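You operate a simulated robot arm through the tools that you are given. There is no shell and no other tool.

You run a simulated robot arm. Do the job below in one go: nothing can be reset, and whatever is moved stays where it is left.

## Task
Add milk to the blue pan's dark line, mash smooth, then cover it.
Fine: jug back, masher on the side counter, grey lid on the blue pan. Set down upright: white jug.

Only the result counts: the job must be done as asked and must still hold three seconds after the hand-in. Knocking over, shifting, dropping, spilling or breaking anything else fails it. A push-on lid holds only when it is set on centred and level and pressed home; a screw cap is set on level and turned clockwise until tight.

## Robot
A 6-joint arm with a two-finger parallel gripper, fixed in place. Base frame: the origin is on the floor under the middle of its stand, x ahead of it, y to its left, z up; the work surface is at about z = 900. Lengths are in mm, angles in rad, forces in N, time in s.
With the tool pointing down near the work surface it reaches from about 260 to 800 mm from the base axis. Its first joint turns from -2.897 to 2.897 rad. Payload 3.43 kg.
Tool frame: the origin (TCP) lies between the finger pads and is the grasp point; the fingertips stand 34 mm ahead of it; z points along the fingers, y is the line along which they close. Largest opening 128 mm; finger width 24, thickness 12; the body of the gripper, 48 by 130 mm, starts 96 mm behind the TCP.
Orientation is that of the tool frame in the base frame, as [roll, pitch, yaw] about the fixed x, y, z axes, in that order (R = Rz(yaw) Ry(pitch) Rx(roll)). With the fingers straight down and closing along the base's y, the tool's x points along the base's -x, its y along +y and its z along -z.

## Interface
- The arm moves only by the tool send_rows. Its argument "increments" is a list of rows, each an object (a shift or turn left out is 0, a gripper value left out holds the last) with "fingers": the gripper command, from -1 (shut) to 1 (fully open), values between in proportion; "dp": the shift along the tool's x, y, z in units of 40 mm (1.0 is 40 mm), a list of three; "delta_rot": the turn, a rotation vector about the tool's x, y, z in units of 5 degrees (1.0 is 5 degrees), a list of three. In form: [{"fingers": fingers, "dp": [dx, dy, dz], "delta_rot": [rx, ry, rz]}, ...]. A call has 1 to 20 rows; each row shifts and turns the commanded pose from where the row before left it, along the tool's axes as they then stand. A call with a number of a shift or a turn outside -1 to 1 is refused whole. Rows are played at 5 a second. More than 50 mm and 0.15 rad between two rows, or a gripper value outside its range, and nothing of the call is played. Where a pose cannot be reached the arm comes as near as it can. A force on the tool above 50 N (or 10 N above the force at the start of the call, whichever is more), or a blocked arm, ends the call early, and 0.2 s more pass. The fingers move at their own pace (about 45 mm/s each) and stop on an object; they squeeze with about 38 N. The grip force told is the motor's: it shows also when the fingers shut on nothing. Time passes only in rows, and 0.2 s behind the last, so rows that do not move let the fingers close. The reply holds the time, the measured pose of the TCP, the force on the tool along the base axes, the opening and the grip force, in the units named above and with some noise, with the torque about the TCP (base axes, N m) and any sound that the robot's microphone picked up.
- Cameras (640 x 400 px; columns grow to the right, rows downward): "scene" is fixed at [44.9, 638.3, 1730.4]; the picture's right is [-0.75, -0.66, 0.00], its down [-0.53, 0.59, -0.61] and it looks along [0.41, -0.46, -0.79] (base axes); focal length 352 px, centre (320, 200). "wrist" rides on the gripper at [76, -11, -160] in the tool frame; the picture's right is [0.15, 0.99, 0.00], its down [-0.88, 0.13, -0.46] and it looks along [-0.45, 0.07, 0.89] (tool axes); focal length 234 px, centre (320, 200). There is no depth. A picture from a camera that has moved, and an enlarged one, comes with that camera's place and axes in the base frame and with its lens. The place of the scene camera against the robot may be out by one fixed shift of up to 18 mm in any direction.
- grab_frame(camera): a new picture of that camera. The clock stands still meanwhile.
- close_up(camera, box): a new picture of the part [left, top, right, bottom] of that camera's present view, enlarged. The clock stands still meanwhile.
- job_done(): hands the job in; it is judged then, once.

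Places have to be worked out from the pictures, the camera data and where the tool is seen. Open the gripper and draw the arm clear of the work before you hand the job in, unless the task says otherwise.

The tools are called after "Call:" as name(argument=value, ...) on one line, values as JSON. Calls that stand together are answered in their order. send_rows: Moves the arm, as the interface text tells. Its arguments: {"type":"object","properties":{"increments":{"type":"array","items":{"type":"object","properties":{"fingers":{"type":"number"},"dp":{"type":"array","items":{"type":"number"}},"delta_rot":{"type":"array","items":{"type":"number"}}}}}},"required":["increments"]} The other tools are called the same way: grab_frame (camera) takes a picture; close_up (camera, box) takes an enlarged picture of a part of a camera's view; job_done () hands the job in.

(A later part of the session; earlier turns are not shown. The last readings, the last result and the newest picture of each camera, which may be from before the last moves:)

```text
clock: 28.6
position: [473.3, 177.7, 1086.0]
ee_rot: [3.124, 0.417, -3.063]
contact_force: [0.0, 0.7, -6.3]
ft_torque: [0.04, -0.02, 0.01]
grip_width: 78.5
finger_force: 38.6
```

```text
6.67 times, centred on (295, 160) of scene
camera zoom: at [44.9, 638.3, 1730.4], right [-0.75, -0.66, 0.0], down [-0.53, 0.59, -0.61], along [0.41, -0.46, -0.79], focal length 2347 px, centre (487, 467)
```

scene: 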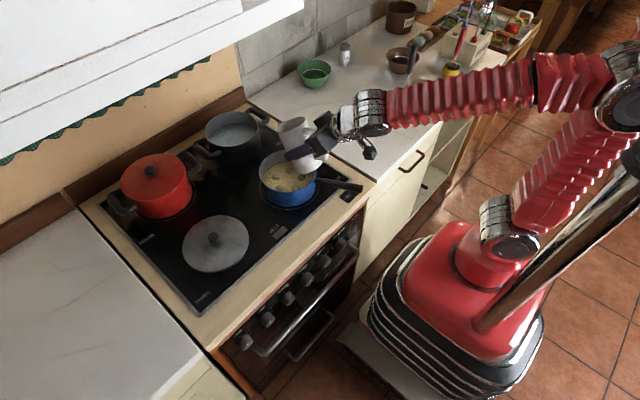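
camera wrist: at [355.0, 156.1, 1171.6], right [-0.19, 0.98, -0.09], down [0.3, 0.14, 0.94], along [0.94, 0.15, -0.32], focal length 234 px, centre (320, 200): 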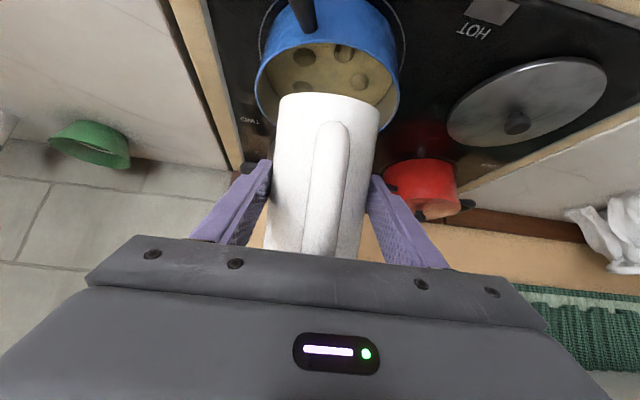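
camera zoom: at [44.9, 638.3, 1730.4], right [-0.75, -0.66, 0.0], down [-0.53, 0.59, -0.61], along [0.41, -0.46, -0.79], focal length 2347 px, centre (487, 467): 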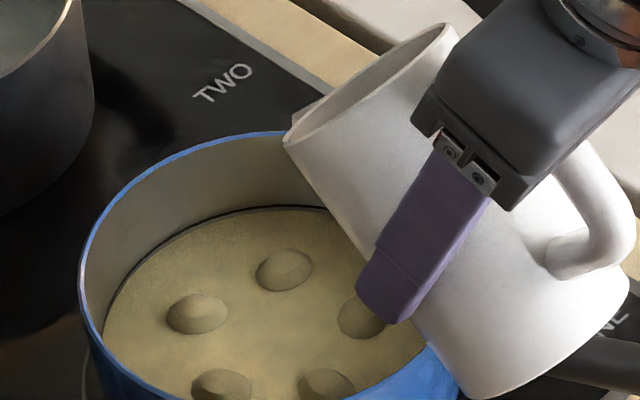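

No flow at 46°. I'll continue by 3°.

Call:
send_rows(increments=[{"delta_rot": [0, 0.3, 0]}, {"delta_rot": [0, 0.3, 0]}, {"dp": [0, 0, 0]}, {"dp": [0, 0, 0]}])

Call:
close_up(camera="scene", box=[255, 130, 335, 190])

```text
clock: 29.6
position: [473.9, 178.2, 1086.1]
ee_rot: [3.126, 0.364, -3.063]
contact_force: [0.0, -0.3, -6.1]
ft_torque: [0.05, 0.0, -0.02]
grip_width: 78.1
finger_force: 38.1
```

```text
6.67 times, centred on (295, 160) of scene
camera zoom: at [44.9, 638.3, 1730.4], right [-0.75, -0.66, 0.0], down [-0.53, 0.59, -0.61], along [0.41, -0.46, -0.79], focal length 2347 px, centre (487, 467)
```

zoom: 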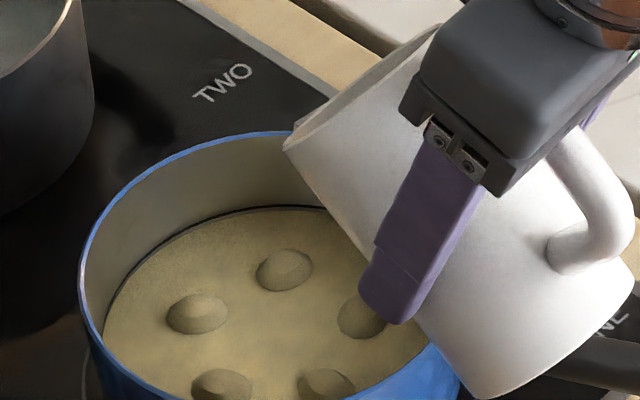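

Still no flow at 49°. I'll step 2.5° more.

Call:
send_rows(increments=[{"delta_rot": [0, 0.25, 0]}, {"delta_rot": [0, 0.25, 0]}, {"dp": [0, 0, 0]}, {"dp": [0, 0, 0]}])

Call:
close_up(camera="scene", box=[255, 130, 335, 190])

```text
clock: 30.6
position: [473.2, 178.4, 1085.3]
ee_rot: [3.127, 0.322, -3.061]
contact_force: [0.0, -0.2, -6.6]
ft_torque: [-0.02, -0.01, -0.01]
grip_width: 78.8
finger_force: 37.6
```

```text
6.67 times, centred on (295, 160) of scene
camera zoom: at [44.9, 638.3, 1730.4], right [-0.75, -0.66, 0.0], down [-0.53, 0.59, -0.61], along [0.41, -0.46, -0.79], focal length 2347 px, centre (487, 467)
```

zoom: 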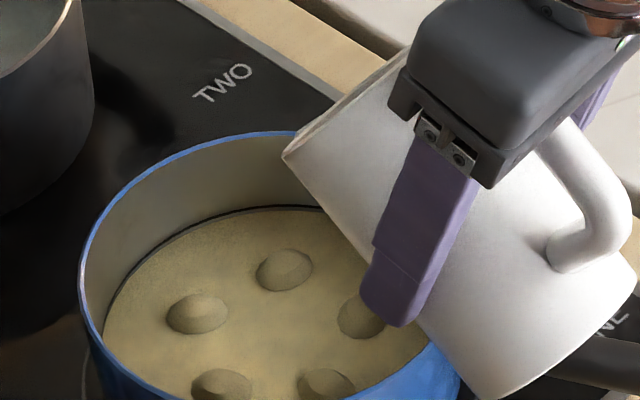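

No flow at 51.5°. I'll step another 2.5° and also check the wrist view.

Call:
send_rows(increments=[{"delta_rot": [0, 0.25, 0]}, {"delta_rot": [0, 0.25, 0]}, {"dp": [0, 0, 0]}, {"dp": [0, 0, 0]}])

Call:
close_up(camera="scene", box=[255, 130, 335, 190])

Call:
grab_frame(camera="wrist")

```text
clock: 31.6
position: [473.6, 176.1, 1085.8]
ee_rot: [3.127, 0.277, -3.062]
contact_force: [1.0, -0.3, -7.1]
ft_torque: [0.04, -0.02, 0.0]
grip_width: 78.7
finger_force: 37.2
```

```text
6.67 times, centred on (295, 160) of scene
camera zoom: at [44.9, 638.3, 1730.4], right [-0.75, -0.66, 0.0], down [-0.53, 0.59, -0.61], along [0.41, -0.46, -0.79], focal length 2347 px, centre (487, 467)
```

zoom: 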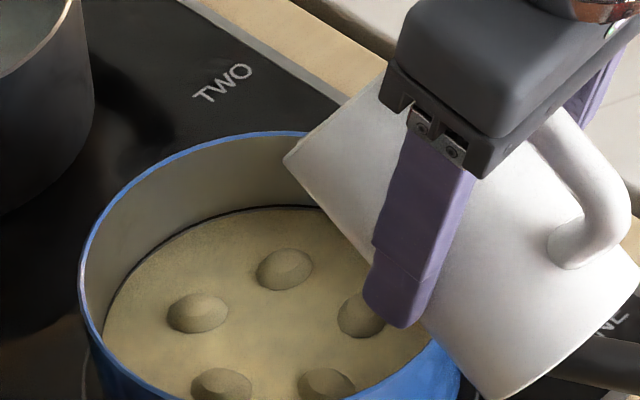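

```text
taken
camera wrist: at [359.2, 155.2, 1218.3], right [-0.22, 0.97, -0.03], down [0.71, 0.18, 0.68], along [0.67, 0.13, -0.73], focal length 234 px, centre (320, 200)
```

wrist: 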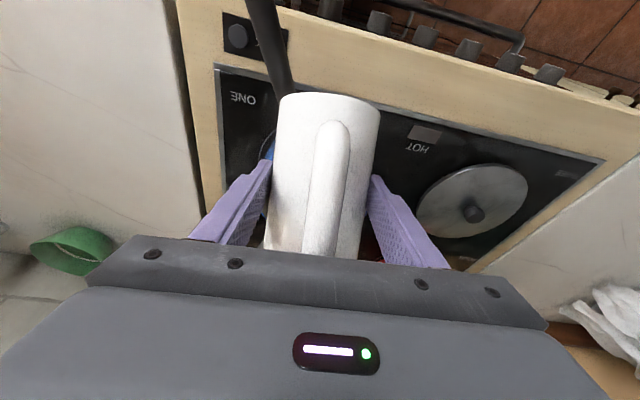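

No flow at 54°. I'll continue in 2° steps.

Call:
send_rows(increments=[{"delta_rot": [0, 0.2, 0]}, {"delta_rot": [0, 0.2, 0]}, {"dp": [0, 0, 0]}])

Call:
close_up(camera="scene", box=[255, 130, 335, 190])

```text
clock: 32.4
position: [474.4, 177.4, 1085.1]
ee_rot: [3.127, 0.242, -3.061]
contact_force: [-0.3, -0.1, -7.2]
ft_torque: [0.03, -0.05, -0.02]
grip_width: 78.2
finger_force: 38.2
```

```text
6.67 times, centred on (295, 160) of scene
camera zoom: at [44.9, 638.3, 1730.4], right [-0.75, -0.66, 0.0], down [-0.53, 0.59, -0.61], along [0.41, -0.46, -0.79], focal length 2347 px, centre (487, 467)
```

zoom: 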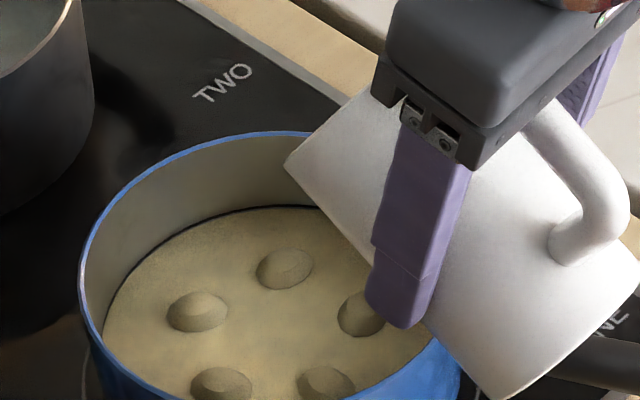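

No visible stream at 56°, but the band below the line may be changing. I'll zoom on the far wall to check the level.

Call:
close_up(camera="scene", box=[262, 150, 302, 180])

Call:
close_up(camera="scene", box=[285, 135, 315, 160])

```text
13.33 times, centred on (282, 165) of scene
camera zoom: at [44.9, 638.3, 1730.4], right [-0.75, -0.66, 0.0], down [-0.53, 0.59, -0.61], along [0.41, -0.46, -0.79], focal length 4695 px, centre (827, 667)
```

zoom: 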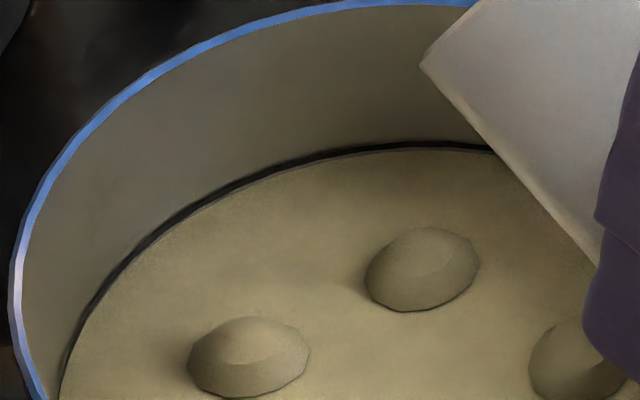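

```text
16.00 times, centred on (300, 148) of scene
camera zoom: at [44.9, 638.3, 1730.4], right [-0.75, -0.66, 0.0], down [-0.53, 0.59, -0.61], along [0.41, -0.46, -0.79], focal length 5634 px, centre (640, 1040)
```

zoom: 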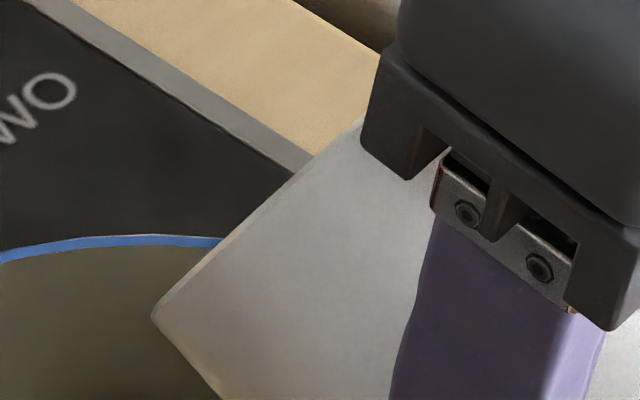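

To compare directly with the initial reference, I'll take the same crop as the early picture.

Call:
close_up(camera="scene", box=[262, 150, 312, 185])

Call:
close_up(camera="scene", box=[268, 155, 284, 165])

```text
11.43 times, centred on (287, 168) of scene
camera zoom: at [44.9, 638.3, 1730.4], right [-0.75, -0.66, 0.0], down [-0.53, 0.59, -0.61], along [0.41, -0.46, -0.79], focal length 4024 px, centre (697, 571)
```

zoom: 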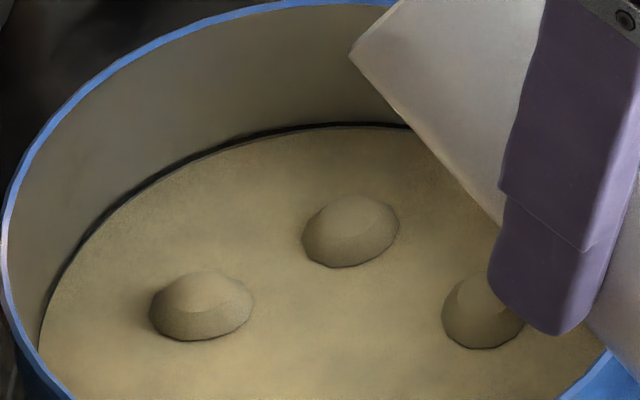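

```text
16.00 times, centred on (276, 160) of scene
camera zoom: at [44.9, 638.3, 1730.4], right [-0.75, -0.66, 0.0], down [-0.53, 0.59, -0.61], along [0.41, -0.46, -0.79], focal length 5634 px, centre (1024, 840)
```

zoom: 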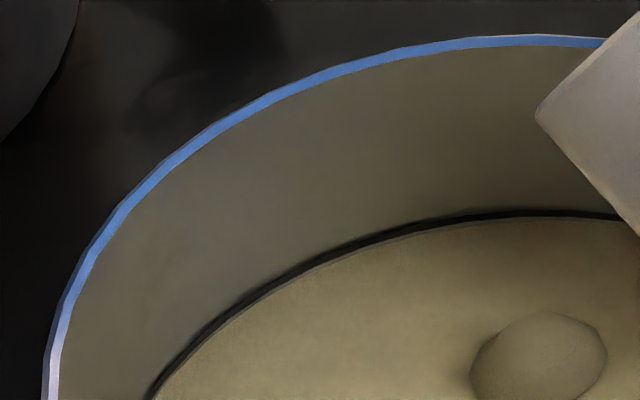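

The lumps and surface have shifted up by a few pixels, so milk has started to enter and the band below the line is thinner. I'll proceed with a 1° step and compare the same fine crop.

Call:
send_rows(increments=[{"delta_rot": [0, 0.2, 0]}, {"dp": [0, 0, 0]}, {"dp": [0, 0, 0]}, {"dp": [0, 0, 0]}])

Call:
close_up(camera="scene", box=[268, 155, 284, 165])

Call:
close_up(camera="scene", box=[262, 150, 312, 185])

```text
clock: 33.4
position: [474.3, 178.3, 1085.2]
ee_rot: [3.126, 0.225, -3.06]
contact_force: [0.5, 0.3, -5.9]
ft_torque: [0.04, -0.04, 0.0]
grip_width: 78.6
finger_force: 38.4
```

```text
16.00 times, centred on (276, 160) of scene
camera zoom: at [44.9, 638.3, 1730.4], right [-0.75, -0.66, 0.0], down [-0.53, 0.59, -0.61], along [0.41, -0.46, -0.79], focal length 5634 px, centre (1024, 840)
```

zoom: 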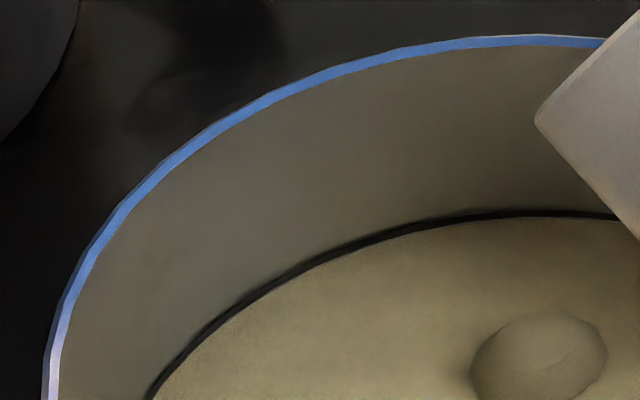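

```text
11.43 times, centred on (287, 168) of scene
camera zoom: at [44.9, 638.3, 1730.4], right [-0.75, -0.66, 0.0], down [-0.53, 0.59, -0.61], along [0.41, -0.46, -0.79], focal length 4024 px, centre (697, 571)
```

zoom: 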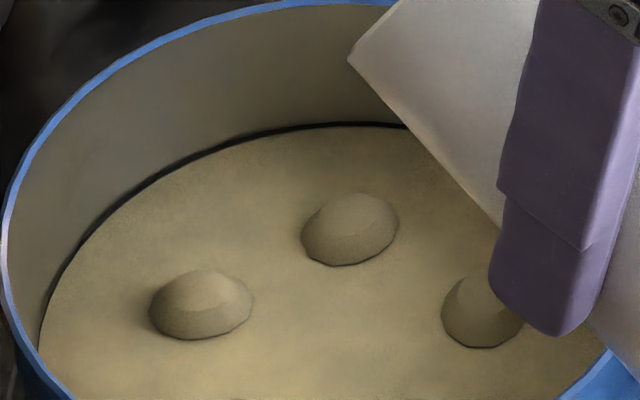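

The milk surface is now right at the lower edge of the dark line. I'll add a little more (1° steps) to bring it to the middle of the line.

Call:
send_rows(increments=[{"delta_rot": [0, 0.2, 0]}, {"dp": [0, 0, 0]}, {"dp": [0, 0, 0]}, {"dp": [0, 0, 0]}])

Call:
close_up(camera="scene", box=[268, 155, 284, 165])

Call:
close_up(camera="scene", box=[262, 150, 312, 185])

```text
clock: 34.4
position: [474.2, 177.5, 1086.5]
ee_rot: [3.129, 0.207, -3.059]
contact_force: [0.6, -0.3, -7.1]
ft_torque: [-0.01, -0.06, 0.02]
grip_width: 78.3
finger_force: 37.7
```

```text
16.00 times, centred on (276, 160) of scene
camera zoom: at [44.9, 638.3, 1730.4], right [-0.75, -0.66, 0.0], down [-0.53, 0.59, -0.61], along [0.41, -0.46, -0.79], focal length 5634 px, centre (1024, 840)
```

zoom: 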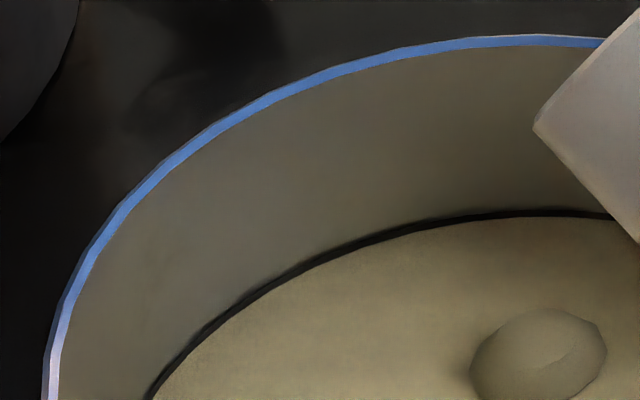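

```text
11.43 times, centred on (287, 168) of scene
camera zoom: at [44.9, 638.3, 1730.4], right [-0.75, -0.66, 0.0], down [-0.53, 0.59, -0.61], along [0.41, -0.46, -0.79], focal length 4024 px, centre (697, 571)
```

zoom: 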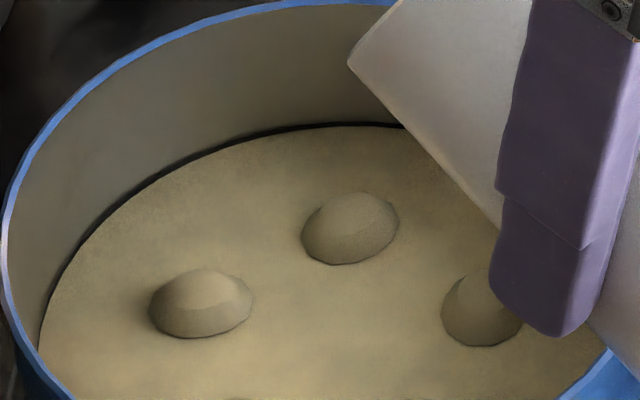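

The light band is gone and the surface just meets the line. I'll do one more 1.5° step to reach its middle.

Call:
send_rows(increments=[{"delta_rot": [0, 0.3, 0]}, {"dp": [0, 0, 0]}, {"dp": [0, 0, 0]}, {"dp": [0, 0, 0]}])

Call:
close_up(camera="scene", box=[268, 155, 284, 165])

Call:
close_up(camera="scene", box=[262, 150, 312, 185])

```text
clock: 35.4
position: [474.1, 178.1, 1086.5]
ee_rot: [3.129, 0.182, -3.06]
contact_force: [-0.2, -0.3, -6.4]
ft_torque: [0.01, -0.03, 0.0]
grip_width: 78.5
finger_force: 37.6
```

```text
16.00 times, centred on (276, 160) of scene
camera zoom: at [44.9, 638.3, 1730.4], right [-0.75, -0.66, 0.0], down [-0.53, 0.59, -0.61], along [0.41, -0.46, -0.79], focal length 5634 px, centre (1024, 840)
```

zoom: 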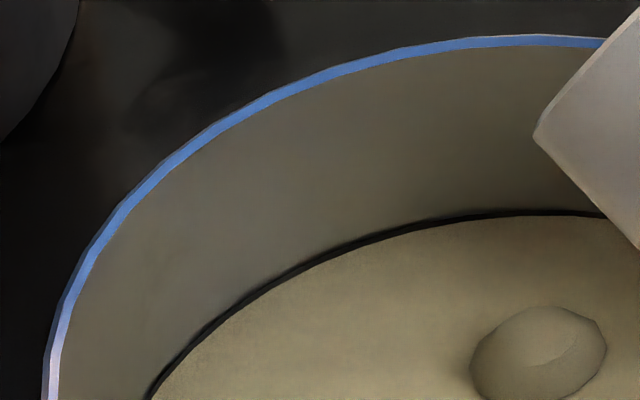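

```text
11.43 times, centred on (287, 168) of scene
camera zoom: at [44.9, 638.3, 1730.4], right [-0.75, -0.66, 0.0], down [-0.53, 0.59, -0.61], along [0.41, -0.46, -0.79], focal length 4024 px, centre (697, 571)
```

zoom: 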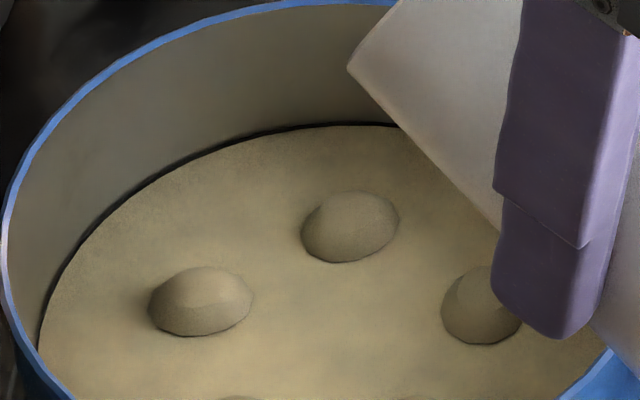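

About half of the line is covered now. I'll make one last small step (0.8°) and check.

Call:
send_rows(increments=[{"delta_rot": [0, 0.16, 0]}, {"dp": [0, 0, 0]}, {"dp": [0, 0, 0]}, {"dp": [0, 0, 0]}])

Call:
close_up(camera="scene", box=[268, 155, 284, 165])

Call:
close_up(camera="scene", box=[262, 150, 312, 185])

```text
clock: 36.4
position: [474.4, 177.8, 1086.5]
ee_rot: [3.125, 0.168, -3.06]
contact_force: [0.5, -0.5, -6.0]
ft_torque: [-0.05, -0.04, -0.01]
grip_width: 78.5
finger_force: 38.0
```

```text
16.00 times, centred on (276, 160) of scene
camera zoom: at [44.9, 638.3, 1730.4], right [-0.75, -0.66, 0.0], down [-0.53, 0.59, -0.61], along [0.41, -0.46, -0.79], focal length 5634 px, centre (1024, 840)
```

zoom: 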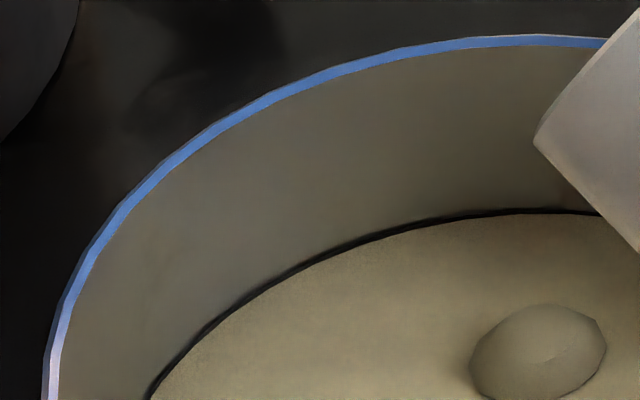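

```text
11.43 times, centred on (287, 168) of scene
camera zoom: at [44.9, 638.3, 1730.4], right [-0.75, -0.66, 0.0], down [-0.53, 0.59, -0.61], along [0.41, -0.46, -0.79], focal length 4024 px, centre (697, 571)
```

zoom: 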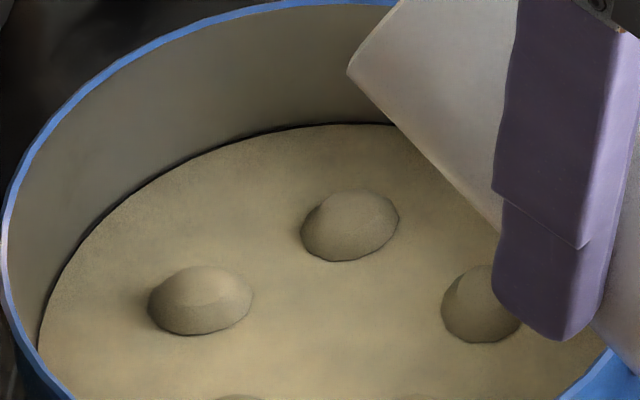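

The surface is at the middle of the dark line. I'll tilt the jug back to about 25° to stop pouring.

Call:
send_rows(increments=[{"delta_rot": [0, -1, 0]}, {"delta_rot": [0, -1, 0]}, {"delta_rot": [0, -1, 0]}, {"delta_rot": [0, -1, 0]}, {"delta_rot": [0, -1, 0]}, {"delta_rot": [0, -1, 0]}, {"delta_rot": [0, -0.6, 0]}, {"delta_rot": [0, -0.4, 0]}, {"dp": [0, 0, 0]}])

Call:
close_up(camera="scene", box=[262, 150, 312, 185])

Call:
close_up(camera="scene", box=[268, 155, 284, 165])

Call:
grab_frame(camera="scene")

```text
clock: 38.4
position: [473.7, 179.1, 1087.0]
ee_rot: [3.122, 0.779, -3.068]
contact_force: [-1.3, -0.8, -6.1]
ft_torque: [0.02, -0.01, 0.0]
grip_width: 78.4
finger_force: 38.2
```

```text
11.43 times, centred on (287, 168) of scene
camera zoom: at [44.9, 638.3, 1730.4], right [-0.75, -0.66, 0.0], down [-0.53, 0.59, -0.61], along [0.41, -0.46, -0.79], focal length 4024 px, centre (697, 571)
```

zoom: 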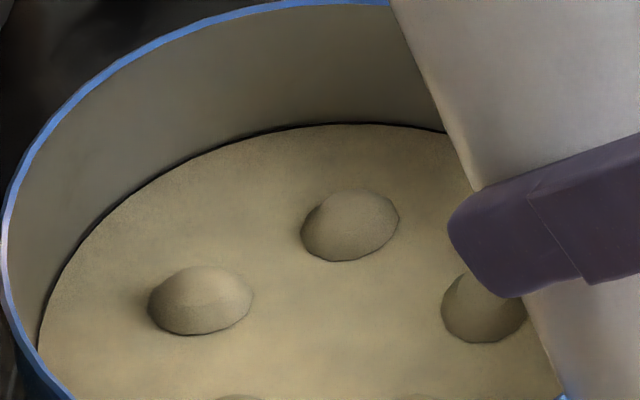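

```text
16.00 times, centred on (276, 160) of scene
camera zoom: at [44.9, 638.3, 1730.4], right [-0.75, -0.66, 0.0], down [-0.53, 0.59, -0.61], along [0.41, -0.46, -0.79], focal length 5634 px, centre (1024, 840)
```

zoom: 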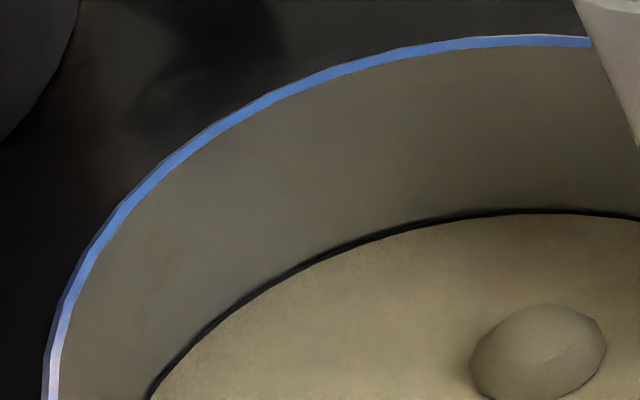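

```text
taken
```

scene: 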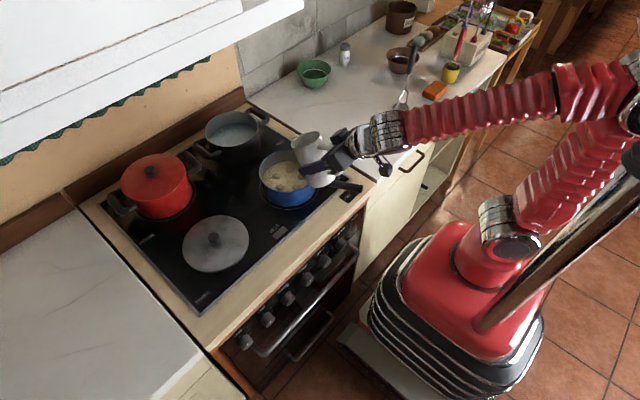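

Level holds at the line, with no spill visible. I'll raise the jug off the pan and carry it back across at the same 25° tilt.

Call:
send_rows(increments=[{"dp": [-0.3, 0.01, 0.09]}, {"dp": [-0.45, 0.013, 0.12]}, {"dp": [-0.36, 0.013, 0.1]}, {"dp": [-0.2, 0, 0.055]}, {"dp": [0, -0.3, 0]}, {"dp": [0, -0.6, 0]}, {"dp": [0, -0.75, 0]}, {"dp": [0, -0.75, 0]}, {"dp": [0, -0.75, 0]}, {"dp": [0, -0.75, 0]}, {"dp": [0, -0.6, 0]}, {"dp": [0, -0.3, 0]}, {"dp": [0, 0, 0]}])

Call:
grab_frame(camera="scene")

```text
clock: 41.2
position: [537.1, -9.1, 1108.1]
ee_rot: [3.12, 0.778, -3.07]
contact_force: [0.3, 0.5, -5.5]
ft_torque: [-0.02, 0.02, 0.0]
grip_width: 78.7
finger_force: 38.1
```

```text
taken
```

scene: 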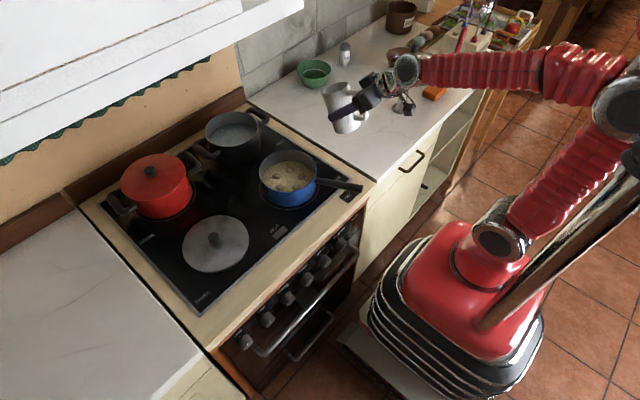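

I'll continue to above the jug's original spot, still tilted 25°.

Call:
send_rows(increments=[{"dp": [-0.053, -0.331, 0.106]}, {"dp": [-0.106, -0.661, 0.212]}, {"dp": [-0.127, -0.794, 0.254]}, {"dp": [-0.127, -0.794, 0.254]}, {"dp": [-0.085, -0.529, 0.169]}, {"dp": [-0.053, -0.331, 0.106]}, {"dp": [0, 0, 0]}])

```text
clock: 42.8
position: [594.5, -140.4, 1091.5]
ee_rot: [3.12, 0.779, -3.071]
contact_force: [0.1, 0.1, -7.5]
ft_torque: [0.02, 0.04, -0.01]
grip_width: 78.4
finger_force: 37.6
```

Above the original spot. I'll now bring the jug upright, including a small roll correction.

Call:
send_rows(increments=[{"delta_rot": [0.247, -0.5, 0]}, {"delta_rot": [0, -0.9, 0]}, {"delta_rot": [0, -0.9, 0]}, {"delta_rot": [0, -0.9, 0]}, {"delta_rot": [0, -0.9, 0]}, {"delta_rot": [0, -0.6, 0]}, {"delta_rot": [0, -0.38, 0]}, {"dp": [0, 0, 0]}])

Call:
close_up(camera="scene", box=[310, 50, 450, 140])

Call:
grab_frame(camera="wrist")

```text
clock: 44.6
position: [594.2, -141.0, 1090.6]
ee_rot: [-3.14, 1.223, -3.072]
contact_force: [0.0, 0.9, -6.7]
ft_torque: [0.0, 0.08, 0.0]
grip_width: 78.3
finger_force: 38.2
```

```text
4.44 times, centred on (380, 95) of scene
camera zoom: at [44.9, 638.3, 1730.4], right [-0.75, -0.66, 0.0], down [-0.53, 0.59, -0.61], along [0.41, -0.46, -0.79], focal length 1565 px, centre (53, 667)
```

zoom: 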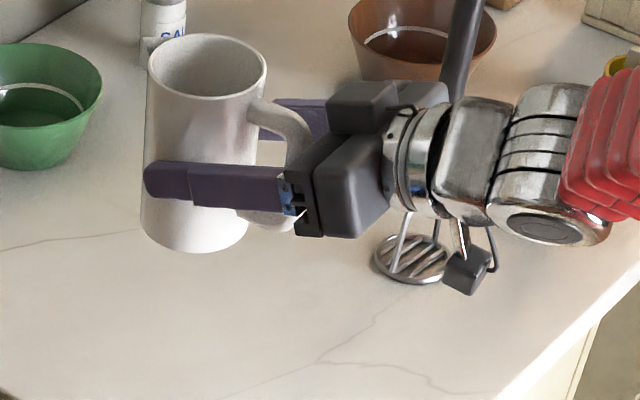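

```text
taken
camera wrist: at [420.9, -164.6, 1074.2], right [-0.12, 0.98, -0.14], down [-0.14, 0.12, 0.98], along [0.98, 0.14, 0.12], focal length 234 px, centre (320, 200)
```

wrist: 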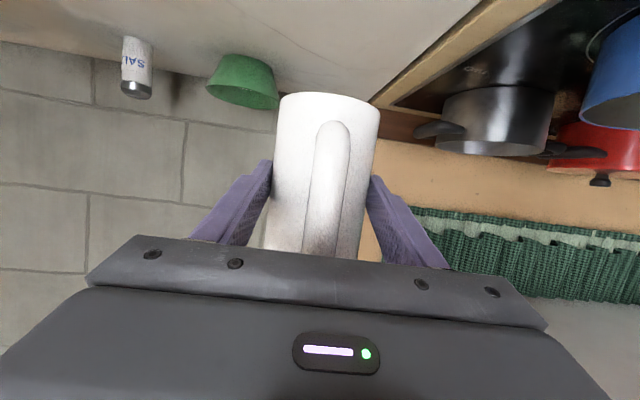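

Jug upright and unchanged in the grip. I'll lower toward the counter, stopping about 8 mm above the original height.

Call:
send_rows(increments=[{"dp": [0.376, -0.03, 0.137]}, {"dp": [0.752, 0, 0.274]}, {"dp": [0.752, 0, 0.274]}, {"dp": [0.564, 0, 0.205]}, {"dp": [0.282, 0, 0.103]}, {"dp": [0, 0, 0]}])

Call:
close_up(camera="scene", box=[325, 70, 445, 150])

```text
clock: 46.0
position: [596.3, -141.9, 973.8]
ee_rot: [-3.137, 1.223, -3.071]
contact_force: [-0.1, -0.2, -6.5]
ft_torque: [0.01, 0.05, 0.0]
grip_width: 78.3
finger_force: 38.2
```

```text
5.00 times, centred on (385, 110) of scene
camera zoom: at [44.9, 638.3, 1730.4], right [-0.75, -0.66, 0.0], down [-0.53, 0.59, -0.61], along [0.41, -0.46, -0.79], focal length 1761 px, centre (-5, 650)
```

zoom: 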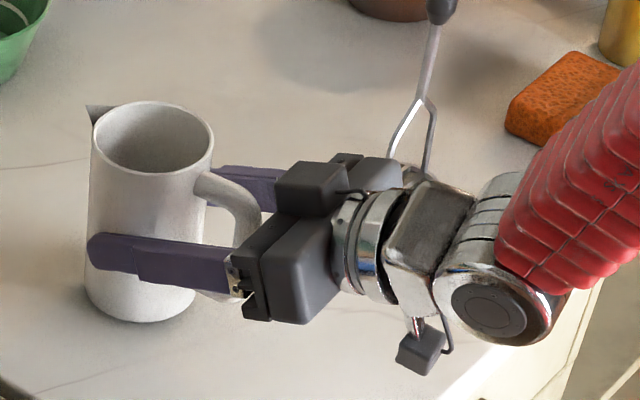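

About 7 mm to go. I'll lower 6 mm slowly and read the force.

Call:
send_rows(increments=[{"dp": [0.06, 0, -0.01]}, {"dp": [0.048, 0, 0.01]}, {"dp": [0.035, 0, 0.013]}, {"dp": [0.023, 0, 0.008]}, {"dp": [0, 0, 0]}])

```text
clock: 47.2
position: [593.9, -141.7, 967.8]
ee_rot: [-3.138, 1.223, -3.07]
contact_force: [-0.7, -0.3, -6.7]
ft_torque: [0.02, 0.02, -0.01]
grip_width: 78.6
finger_force: 37.4
```

Still carrying full weight at z=967.8. I'll lower in 0.5–1 mm steps until the weight transfers.

Call:
send_rows(increments=[{"dp": [0.018, 0, 0.0065]}, {"dp": [0.012, 0, 0.0043]}, {"dp": [0, 0, 0]}])

```text
clock: 48.0
position: [594.3, -143.5, 967.6]
ee_rot: [-3.141, 1.222, -3.07]
contact_force: [-0.8, 1.0, -3.3]
ft_torque: [0.08, 0.12, 0.01]
grip_width: 78.5
finger_force: 38.8
```

Weight is transferring (down to 3.3 N). I'll go a touch lower.

Call:
send_rows(increments=[{"dp": [0.009, 0, 0.0035]}, {"dp": [0, 0, 0]}])

Call:
close_up(camera="scene", box=[325, 70, 445, 150])

```text
clock: 48.6
position: [593.7, -143.1, 966.8]
ee_rot: [-3.14, 1.221, -3.07]
contact_force: [1.8, -3.0, -2.2]
ft_torque: [-0.07, 0.03, 0.0]
grip_width: 78.5
finger_force: 37.5
```

```text
5.00 times, centred on (385, 110) of scene
camera zoom: at [44.9, 638.3, 1730.4], right [-0.75, -0.66, 0.0], down [-0.53, 0.59, -0.61], along [0.41, -0.46, -0.79], focal length 1761 px, centre (-5, 650)
```

zoom: 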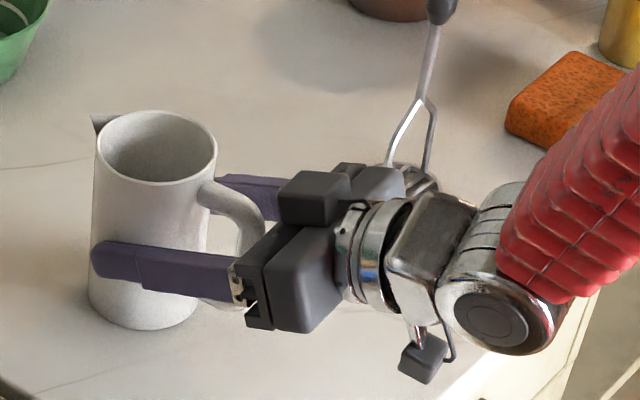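

The jug is seated on its original spot. I'll open the gripper.

Call:
send_rows(increments=[{"fingers": -0.1}, {"fingers": 0.2}, {"fingers": 0.6}, {"fingers": 1}, {"fingers": 1}, {"fingers": 1}])

Call:
close_up(camera="scene", box=[325, 70, 445, 150])

Call:
grab_frame(camera="wrist")

```text
clock: 50.0
position: [593.4, -142.9, 967.2]
ee_rot: [-3.139, 1.222, -3.07]
contact_force: [-0.4, 0.5, 0.8]
ft_torque: [0.02, -0.02, 0.0]
grip_width: 127.9
finger_force: 0.0
```

```text
5.00 times, centred on (385, 110) of scene
camera zoom: at [44.9, 638.3, 1730.4], right [-0.75, -0.66, 0.0], down [-0.53, 0.59, -0.61], along [0.41, -0.46, -0.79], focal length 1761 px, centre (-5, 650)
```

zoom: 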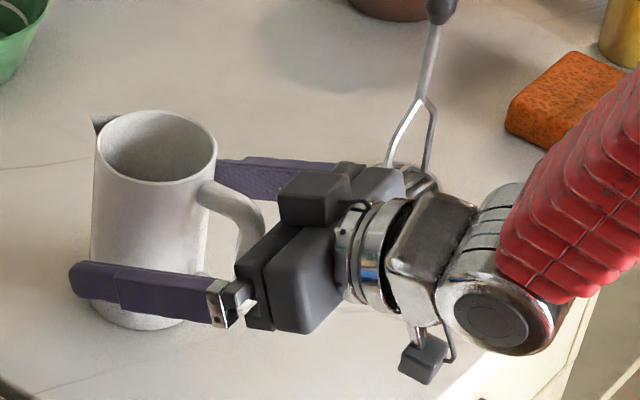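

```text
taken
camera wrist: at [419.4, -166.1, 950.2], right [-0.12, 0.98, -0.14], down [-0.14, 0.12, 0.98], along [0.98, 0.14, 0.12], focal length 234 px, centre (320, 200)
```

wrist: 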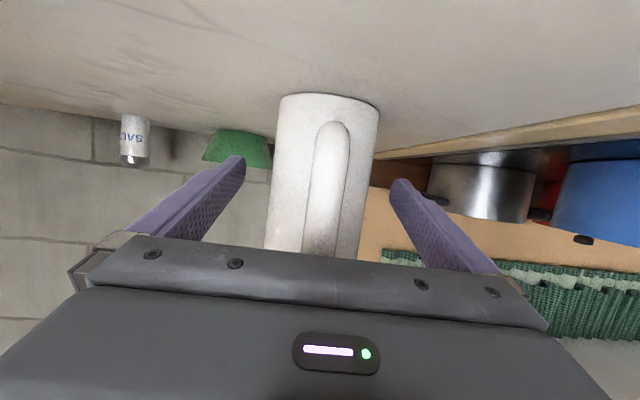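

Jug released and standing. I'll retract along the tool axis, then rise.

Call:
send_rows(increments=[{"dp": [0, 0, -0.4]}, {"dp": [0, 0, -0.8]}, {"dp": [0, 0, -0.8]}, {"dp": [-0.5, 0, -0.18]}, {"dp": [-0.85, 0, -0.31]}, {"dp": [-0.85, 0, -0.31]}, {"dp": [-0.85, 0, -0.31]}, {"dp": [0, 0, 0]}])

Call:
close_up(camera="scene", box=[310, 50, 450, 140])

```text
clock: 51.8
position: [519.9, -148.6, 1124.3]
ee_rot: [-3.139, 1.222, -3.07]
contact_force: [-0.1, -1.1, 0.0]
ft_torque: [0.0, -0.01, 0.0]
grip_width: 128.0
finger_force: 0.1
```

```text
4.44 times, centred on (380, 95) of scene
camera zoom: at [44.9, 638.3, 1730.4], right [-0.75, -0.66, 0.0], down [-0.53, 0.59, -0.61], along [0.41, -0.46, -0.79], focal length 1565 px, centre (53, 667)
```

zoom: 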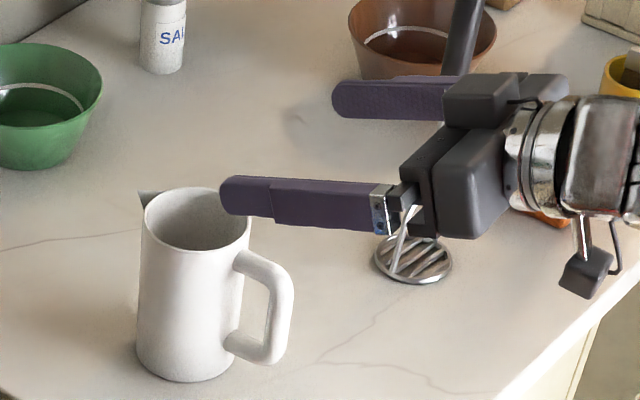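

I'll rotate the tool back to pointing down.

Call:
send_rows(increments=[{"delta_rot": [0, 1, 0]}, {"delta_rot": [0, 1, 0]}, {"delta_rot": [0, 1, 0]}, {"delta_rot": [0, 1, 0]}, {"delta_rot": [0, 1, 0]}, {"delta_rot": [0, 1, 0]}, {"delta_rot": [0, 1, 0]}, {"delta_rot": [0, 1, 0]}, {"delta_rot": [0, 1, 0]}, {"delta_rot": [0, 1, 0]}, {"delta_rot": [0, 1, 0]}, {"delta_rot": [0, 1, 0]}, {"delta_rot": [0, 1, 0]}, {"delta_rot": [0, 1, 0.8]}, {"dp": [0, 0, -0.9]}, {"dp": [0, 0, -0.9]}, {"dp": [0, 0, -0.9]}, {"dp": [0, 0, 0]}])

Call:
grab_frame(camera="wrist")

Call:
grab_frame(camera="scene")

```text
clock: 55.6
position: [517.0, -146.6, 1231.6]
ee_rot: [3.139, -0.002, 3.141]
contact_force: [-0.2, 0.3, -0.6]
ft_torque: [-0.01, 0.0, 0.03]
grip_width: 128.0
finger_force: 0.0
```

```text
taken
camera wrist: at [443.4, -158.6, 1391.0], right [-0.15, 0.99, 0.0], down [0.88, 0.13, 0.46], along [0.45, 0.07, -0.89], focal length 234 px, centre (320, 200)
```

wrist: 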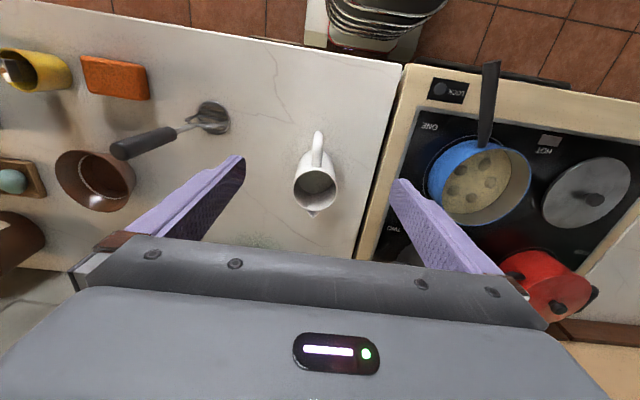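

```text
taken
```

scene: 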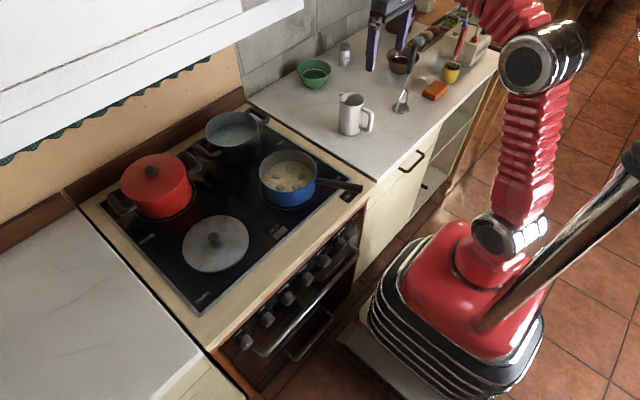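

Tool is vertical again. I'll zoom on the masher to localise its axis.

Call:
close_up(camera="wrist", box=[90, 80, 250, 180])

Call:
close_up(camera="scene", box=[380, 20, 450, 120])

Call:
close_up(camera="wrist", box=[420, 120, 540, 230])

```text
4.00 times, centred on (170, 130) of wrist
camera zoom: at [443.4, -158.6, 1391.0], right [-0.15, 0.99, 0.0], down [0.88, 0.13, 0.46], along [0.45, 0.07, -0.89], focal length 937 px, centre (920, 480)
```

zoom: 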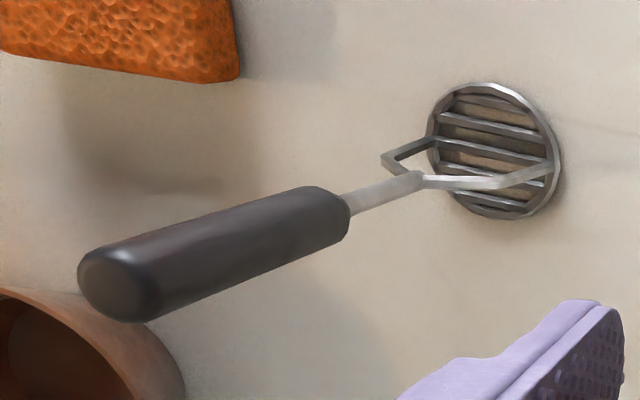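

```text
4.00 times, centred on (415, 70) of scene
camera zoom: at [44.9, 638.3, 1730.4], right [-0.75, -0.66, 0.0], down [-0.53, 0.59, -0.61], along [0.41, -0.46, -0.79], focal length 1408 px, centre (-60, 720)
```

zoom: 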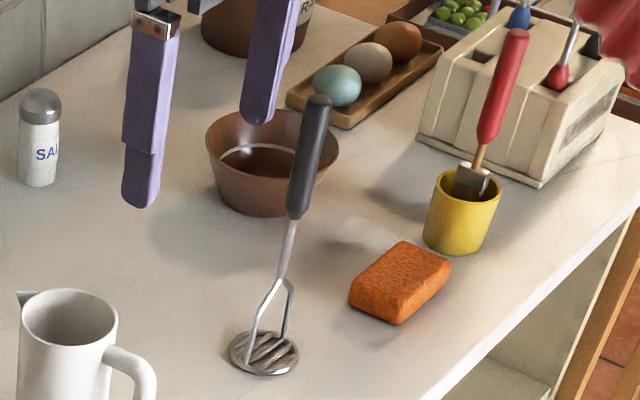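

```text
3.64 times, centred on (480, 175) of wrist
camera zoom: at [443.4, -158.6, 1391.0], right [-0.15, 0.99, 0.0], down [0.88, 0.13, 0.46], along [0.45, 0.07, -0.89], focal length 852 px, centre (-262, 291)
```

zoom: 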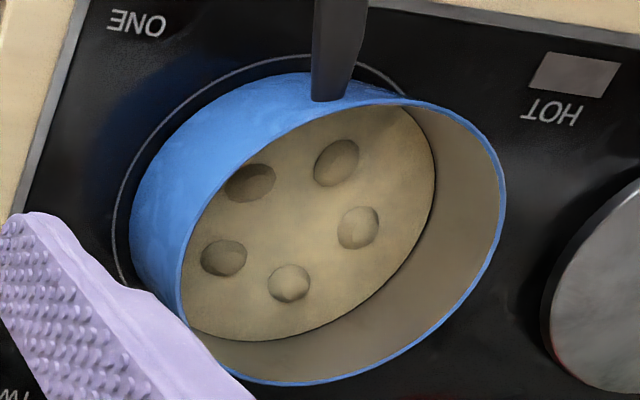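

Masher stands vertically at about (541,-359), with the handle from z≈1044 to 1148. I'll move above it at a safe height.

Call:
send_rows(increments=[{"dp": [-0.1, -0.885, 0]}, {"dp": [-0.1, -0.885, 0]}, {"dp": [-0.1, -0.885, 0]}, {"dp": [-0.1, -0.885, 0]}, {"dp": [-0.1, -0.885, 0]}, {"dp": [-0.1, -0.885, 0]}, {"dp": [0, 0, 0]}])

Call:
grab_frame(camera="wrist")

Call:
close_up(camera="scene", box=[370, 0, 490, 120])

```text
clock: 57.2
position: [542.0, -360.8, 1232.1]
ee_rot: [3.139, -0.004, -3.141]
contact_force: [0.1, 0.7, -0.5]
ft_torque: [0.03, -0.01, -0.02]
grip_width: 128.0
finger_force: 0.0
```

```text
taken
camera wrist: at [467.3, -371.7, 1391.4], right [-0.15, 0.99, 0.0], down [0.88, 0.13, 0.46], along [0.45, 0.07, -0.89], focal length 234 px, centre (320, 200)
```

wrist: 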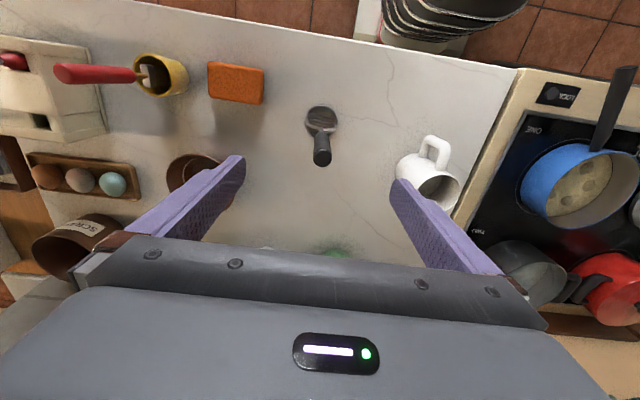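

```text
3.33 times, centred on (430, 60) of scene
camera zoom: at [44.9, 638.3, 1730.4], right [-0.75, -0.66, 0.0], down [-0.53, 0.59, -0.61], along [0.41, -0.46, -0.79], focal length 1174 px, centre (-47, 667)
```

zoom: 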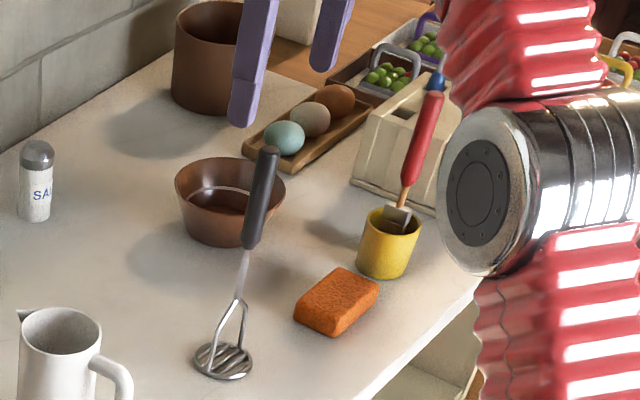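

Aligned within about 1.5 mm. I'll correct and descend around the handle to z≈1110.

Call:
send_rows(increments=[{"dp": [0.037, 0.03, 0.6]}, {"dp": [0, 0, 0.8]}, {"dp": [0, 0, 0.8]}, {"dp": [0, 0, 0.6]}, {"dp": [0, 0, 0.25]}, {"dp": [0, 0, 0]}])

Call:
grab_frame(camera="wrist")

Call:
close_up(camera="scene", box=[370, 0, 490, 120])

```text
clock: 58.6
position: [542.0, -359.2, 1109.4]
ee_rot: [3.139, 0.002, -3.141]
contact_force: [-1.0, -0.3, -0.8]
ft_torque: [-0.03, -0.04, -0.02]
grip_width: 127.9
finger_force: 0.0
```

```text
taken
camera wrist: at [466.6, -370.9, 1268.5], right [-0.15, 0.99, 0.0], down [0.88, 0.13, 0.46], along [0.45, 0.07, -0.89], focal length 234 px, centre (320, 200)
```

wrist: 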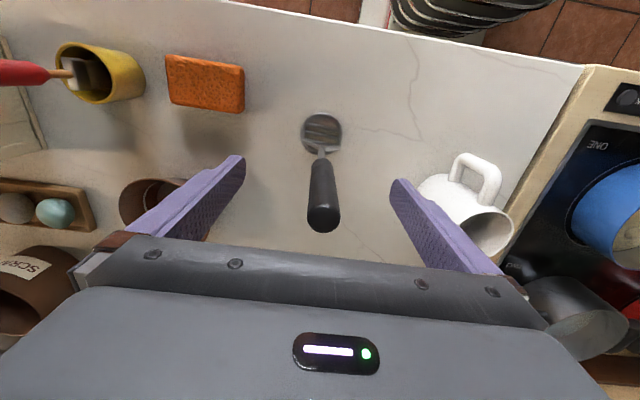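

```text
3.33 times, centred on (430, 60) of scene
camera zoom: at [44.9, 638.3, 1730.4], right [-0.75, -0.66, 0.0], down [-0.53, 0.59, -0.61], along [0.41, -0.46, -0.79], focal length 1174 px, centre (-47, 667)
```

zoom: 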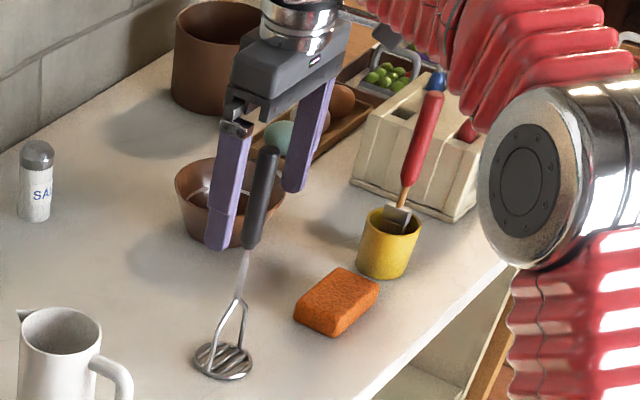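

Handle centred in the fingers. I'll make a tiny correction and close.

Call:
send_rows(increments=[{"dp": [0.025, 0.02, 0]}, {"fingers": -1}, {"fingers": -1}, {"fingers": -1}, {"fingers": -1}, {"fingers": -1}, {"fingers": -1}, {"fingers": -1}, {"fingers": -1}, {"fingers": -1}])

Call:
close_up(camera="scene", box=[370, 0, 490, 120])

Call:
grab_frame(camera="wrist")

```text
clock: 60.8
position: [540.4, -358.6, 1109.6]
ee_rot: [3.14, 0.001, 3.139]
contact_force: [-0.8, 1.2, -0.2]
ft_torque: [0.03, 0.0, -0.03]
grip_width: 20.0
finger_force: 37.8
```

```text
3.33 times, centred on (430, 60) of scene
camera zoom: at [44.9, 638.3, 1730.4], right [-0.75, -0.66, 0.0], down [-0.53, 0.59, -0.61], along [0.41, -0.46, -0.79], focal length 1174 px, centre (-47, 667)
```

zoom: 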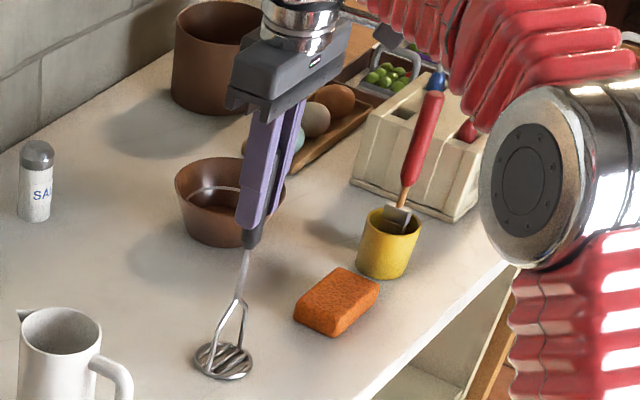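

```text
taken
camera wrist: at [465.3, -369.6, 1268.8], right [-0.15, 0.99, 0.0], down [0.88, 0.13, 0.46], along [0.45, 0.07, -0.89], focal length 234 px, centre (320, 200)
```

wrist: 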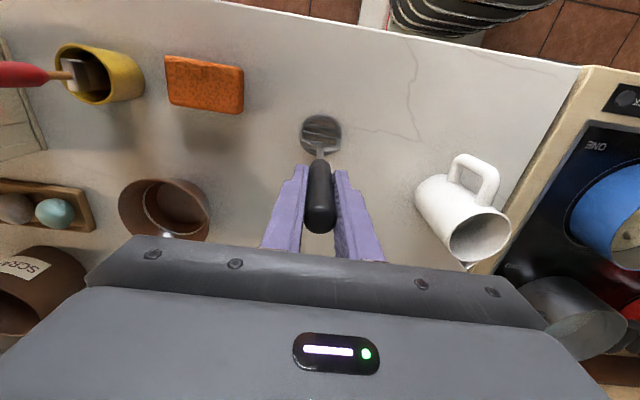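

Masher gripped at 20 mm. I'll lift it well clear of everything.

Call:
send_rows(increments=[{"dp": [0, 0, -0.3]}, {"dp": [0, 0, -0.7]}, {"dp": [0, 0, -0.9]}, {"dp": [0, 0, -0.9]}, {"dp": [0, 0, -0.9]}, {"dp": [0, 0, -0.55]}, {"dp": [0, 0, 0]}])

Call:
close_up(camera="scene", box=[340, 0, 490, 120])

```text
clock: 62.4
position: [529.4, -352.5, 1268.1]
ee_rot: [3.14, 0.002, -3.141]
contact_force: [-0.3, -0.7, -1.7]
ft_torque: [0.02, 0.0, 0.0]
grip_width: 20.2
finger_force: 38.0
out of reach, approached as far as the arm can: row 6
```

```text
3.33 times, centred on (415, 60) of scene
camera zoom: at [44.9, 638.3, 1730.4], right [-0.75, -0.66, 0.0], down [-0.53, 0.59, -0.61], along [0.41, -0.46, -0.79], focal length 1174 px, centre (3, 667)
```

zoom: 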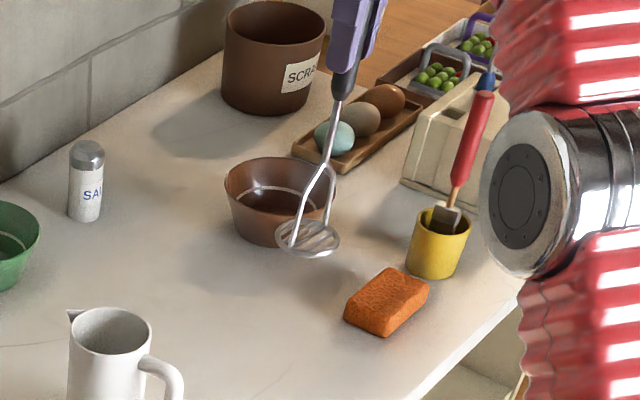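

Masher bottom is at about z=1058 in the air. I'll carry it around the robot side of the jug and over to the pan centre.

Call:
send_rows(increments=[{"dp": [0.115, 0.427, 0]}, {"dp": [0.229, 0.854, 0]}, {"dp": [0.229, 0.854, 0]}, {"dp": [0.229, 0.854, 0]}, {"dp": [0.229, 0.854, 0]}, {"dp": [0.229, 0.854, 0]}, {"dp": [0.115, 0.427, 0]}, {"dp": [-0.08, 0.84, 0]}, {"dp": [-0.08, 0.84, 0]}, {"dp": [-0.08, 0.84, 0]}, {"dp": [-0.08, 0.84, 0]}, {"dp": [-0.08, 0.84, 0]}, {"dp": [-0.445, 0.825, 0]}, {"dp": [-0.445, 0.825, 0]}, {"dp": [-0.445, 0.825, 0]}, {"dp": [-0.445, 0.825, 0]}, {"dp": [-0.25, 0.46, 0]}, {"dp": [-0.195, 0.365, 0]}, {"dp": [0, 0, 0]}])

Call:
grab_frame(camera="wrist")

Call:
grab_frame(camera="scene")

```text
clock: 66.4
position: [580.8, 186.8, 1267.3]
ee_rot: [3.141, -0.001, -3.141]
contact_force: [-0.9, 0.3, -1.1]
ft_torque: [0.02, 0.02, 0.01]
grip_width: 20.3
finger_force: 38.2
```

```text
taken
camera wrist: at [506.2, 174.6, 1428.4], right [-0.15, 0.99, 0.0], down [0.88, 0.13, 0.46], along [0.45, 0.07, -0.89], focal length 234 px, centre (320, 200)
```

wrist: 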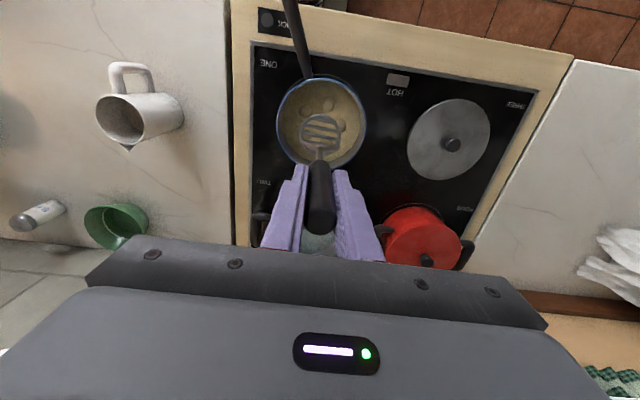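

```text
taken
```

scene: 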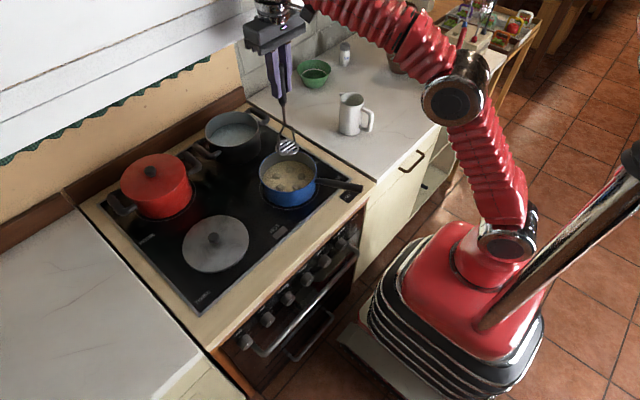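

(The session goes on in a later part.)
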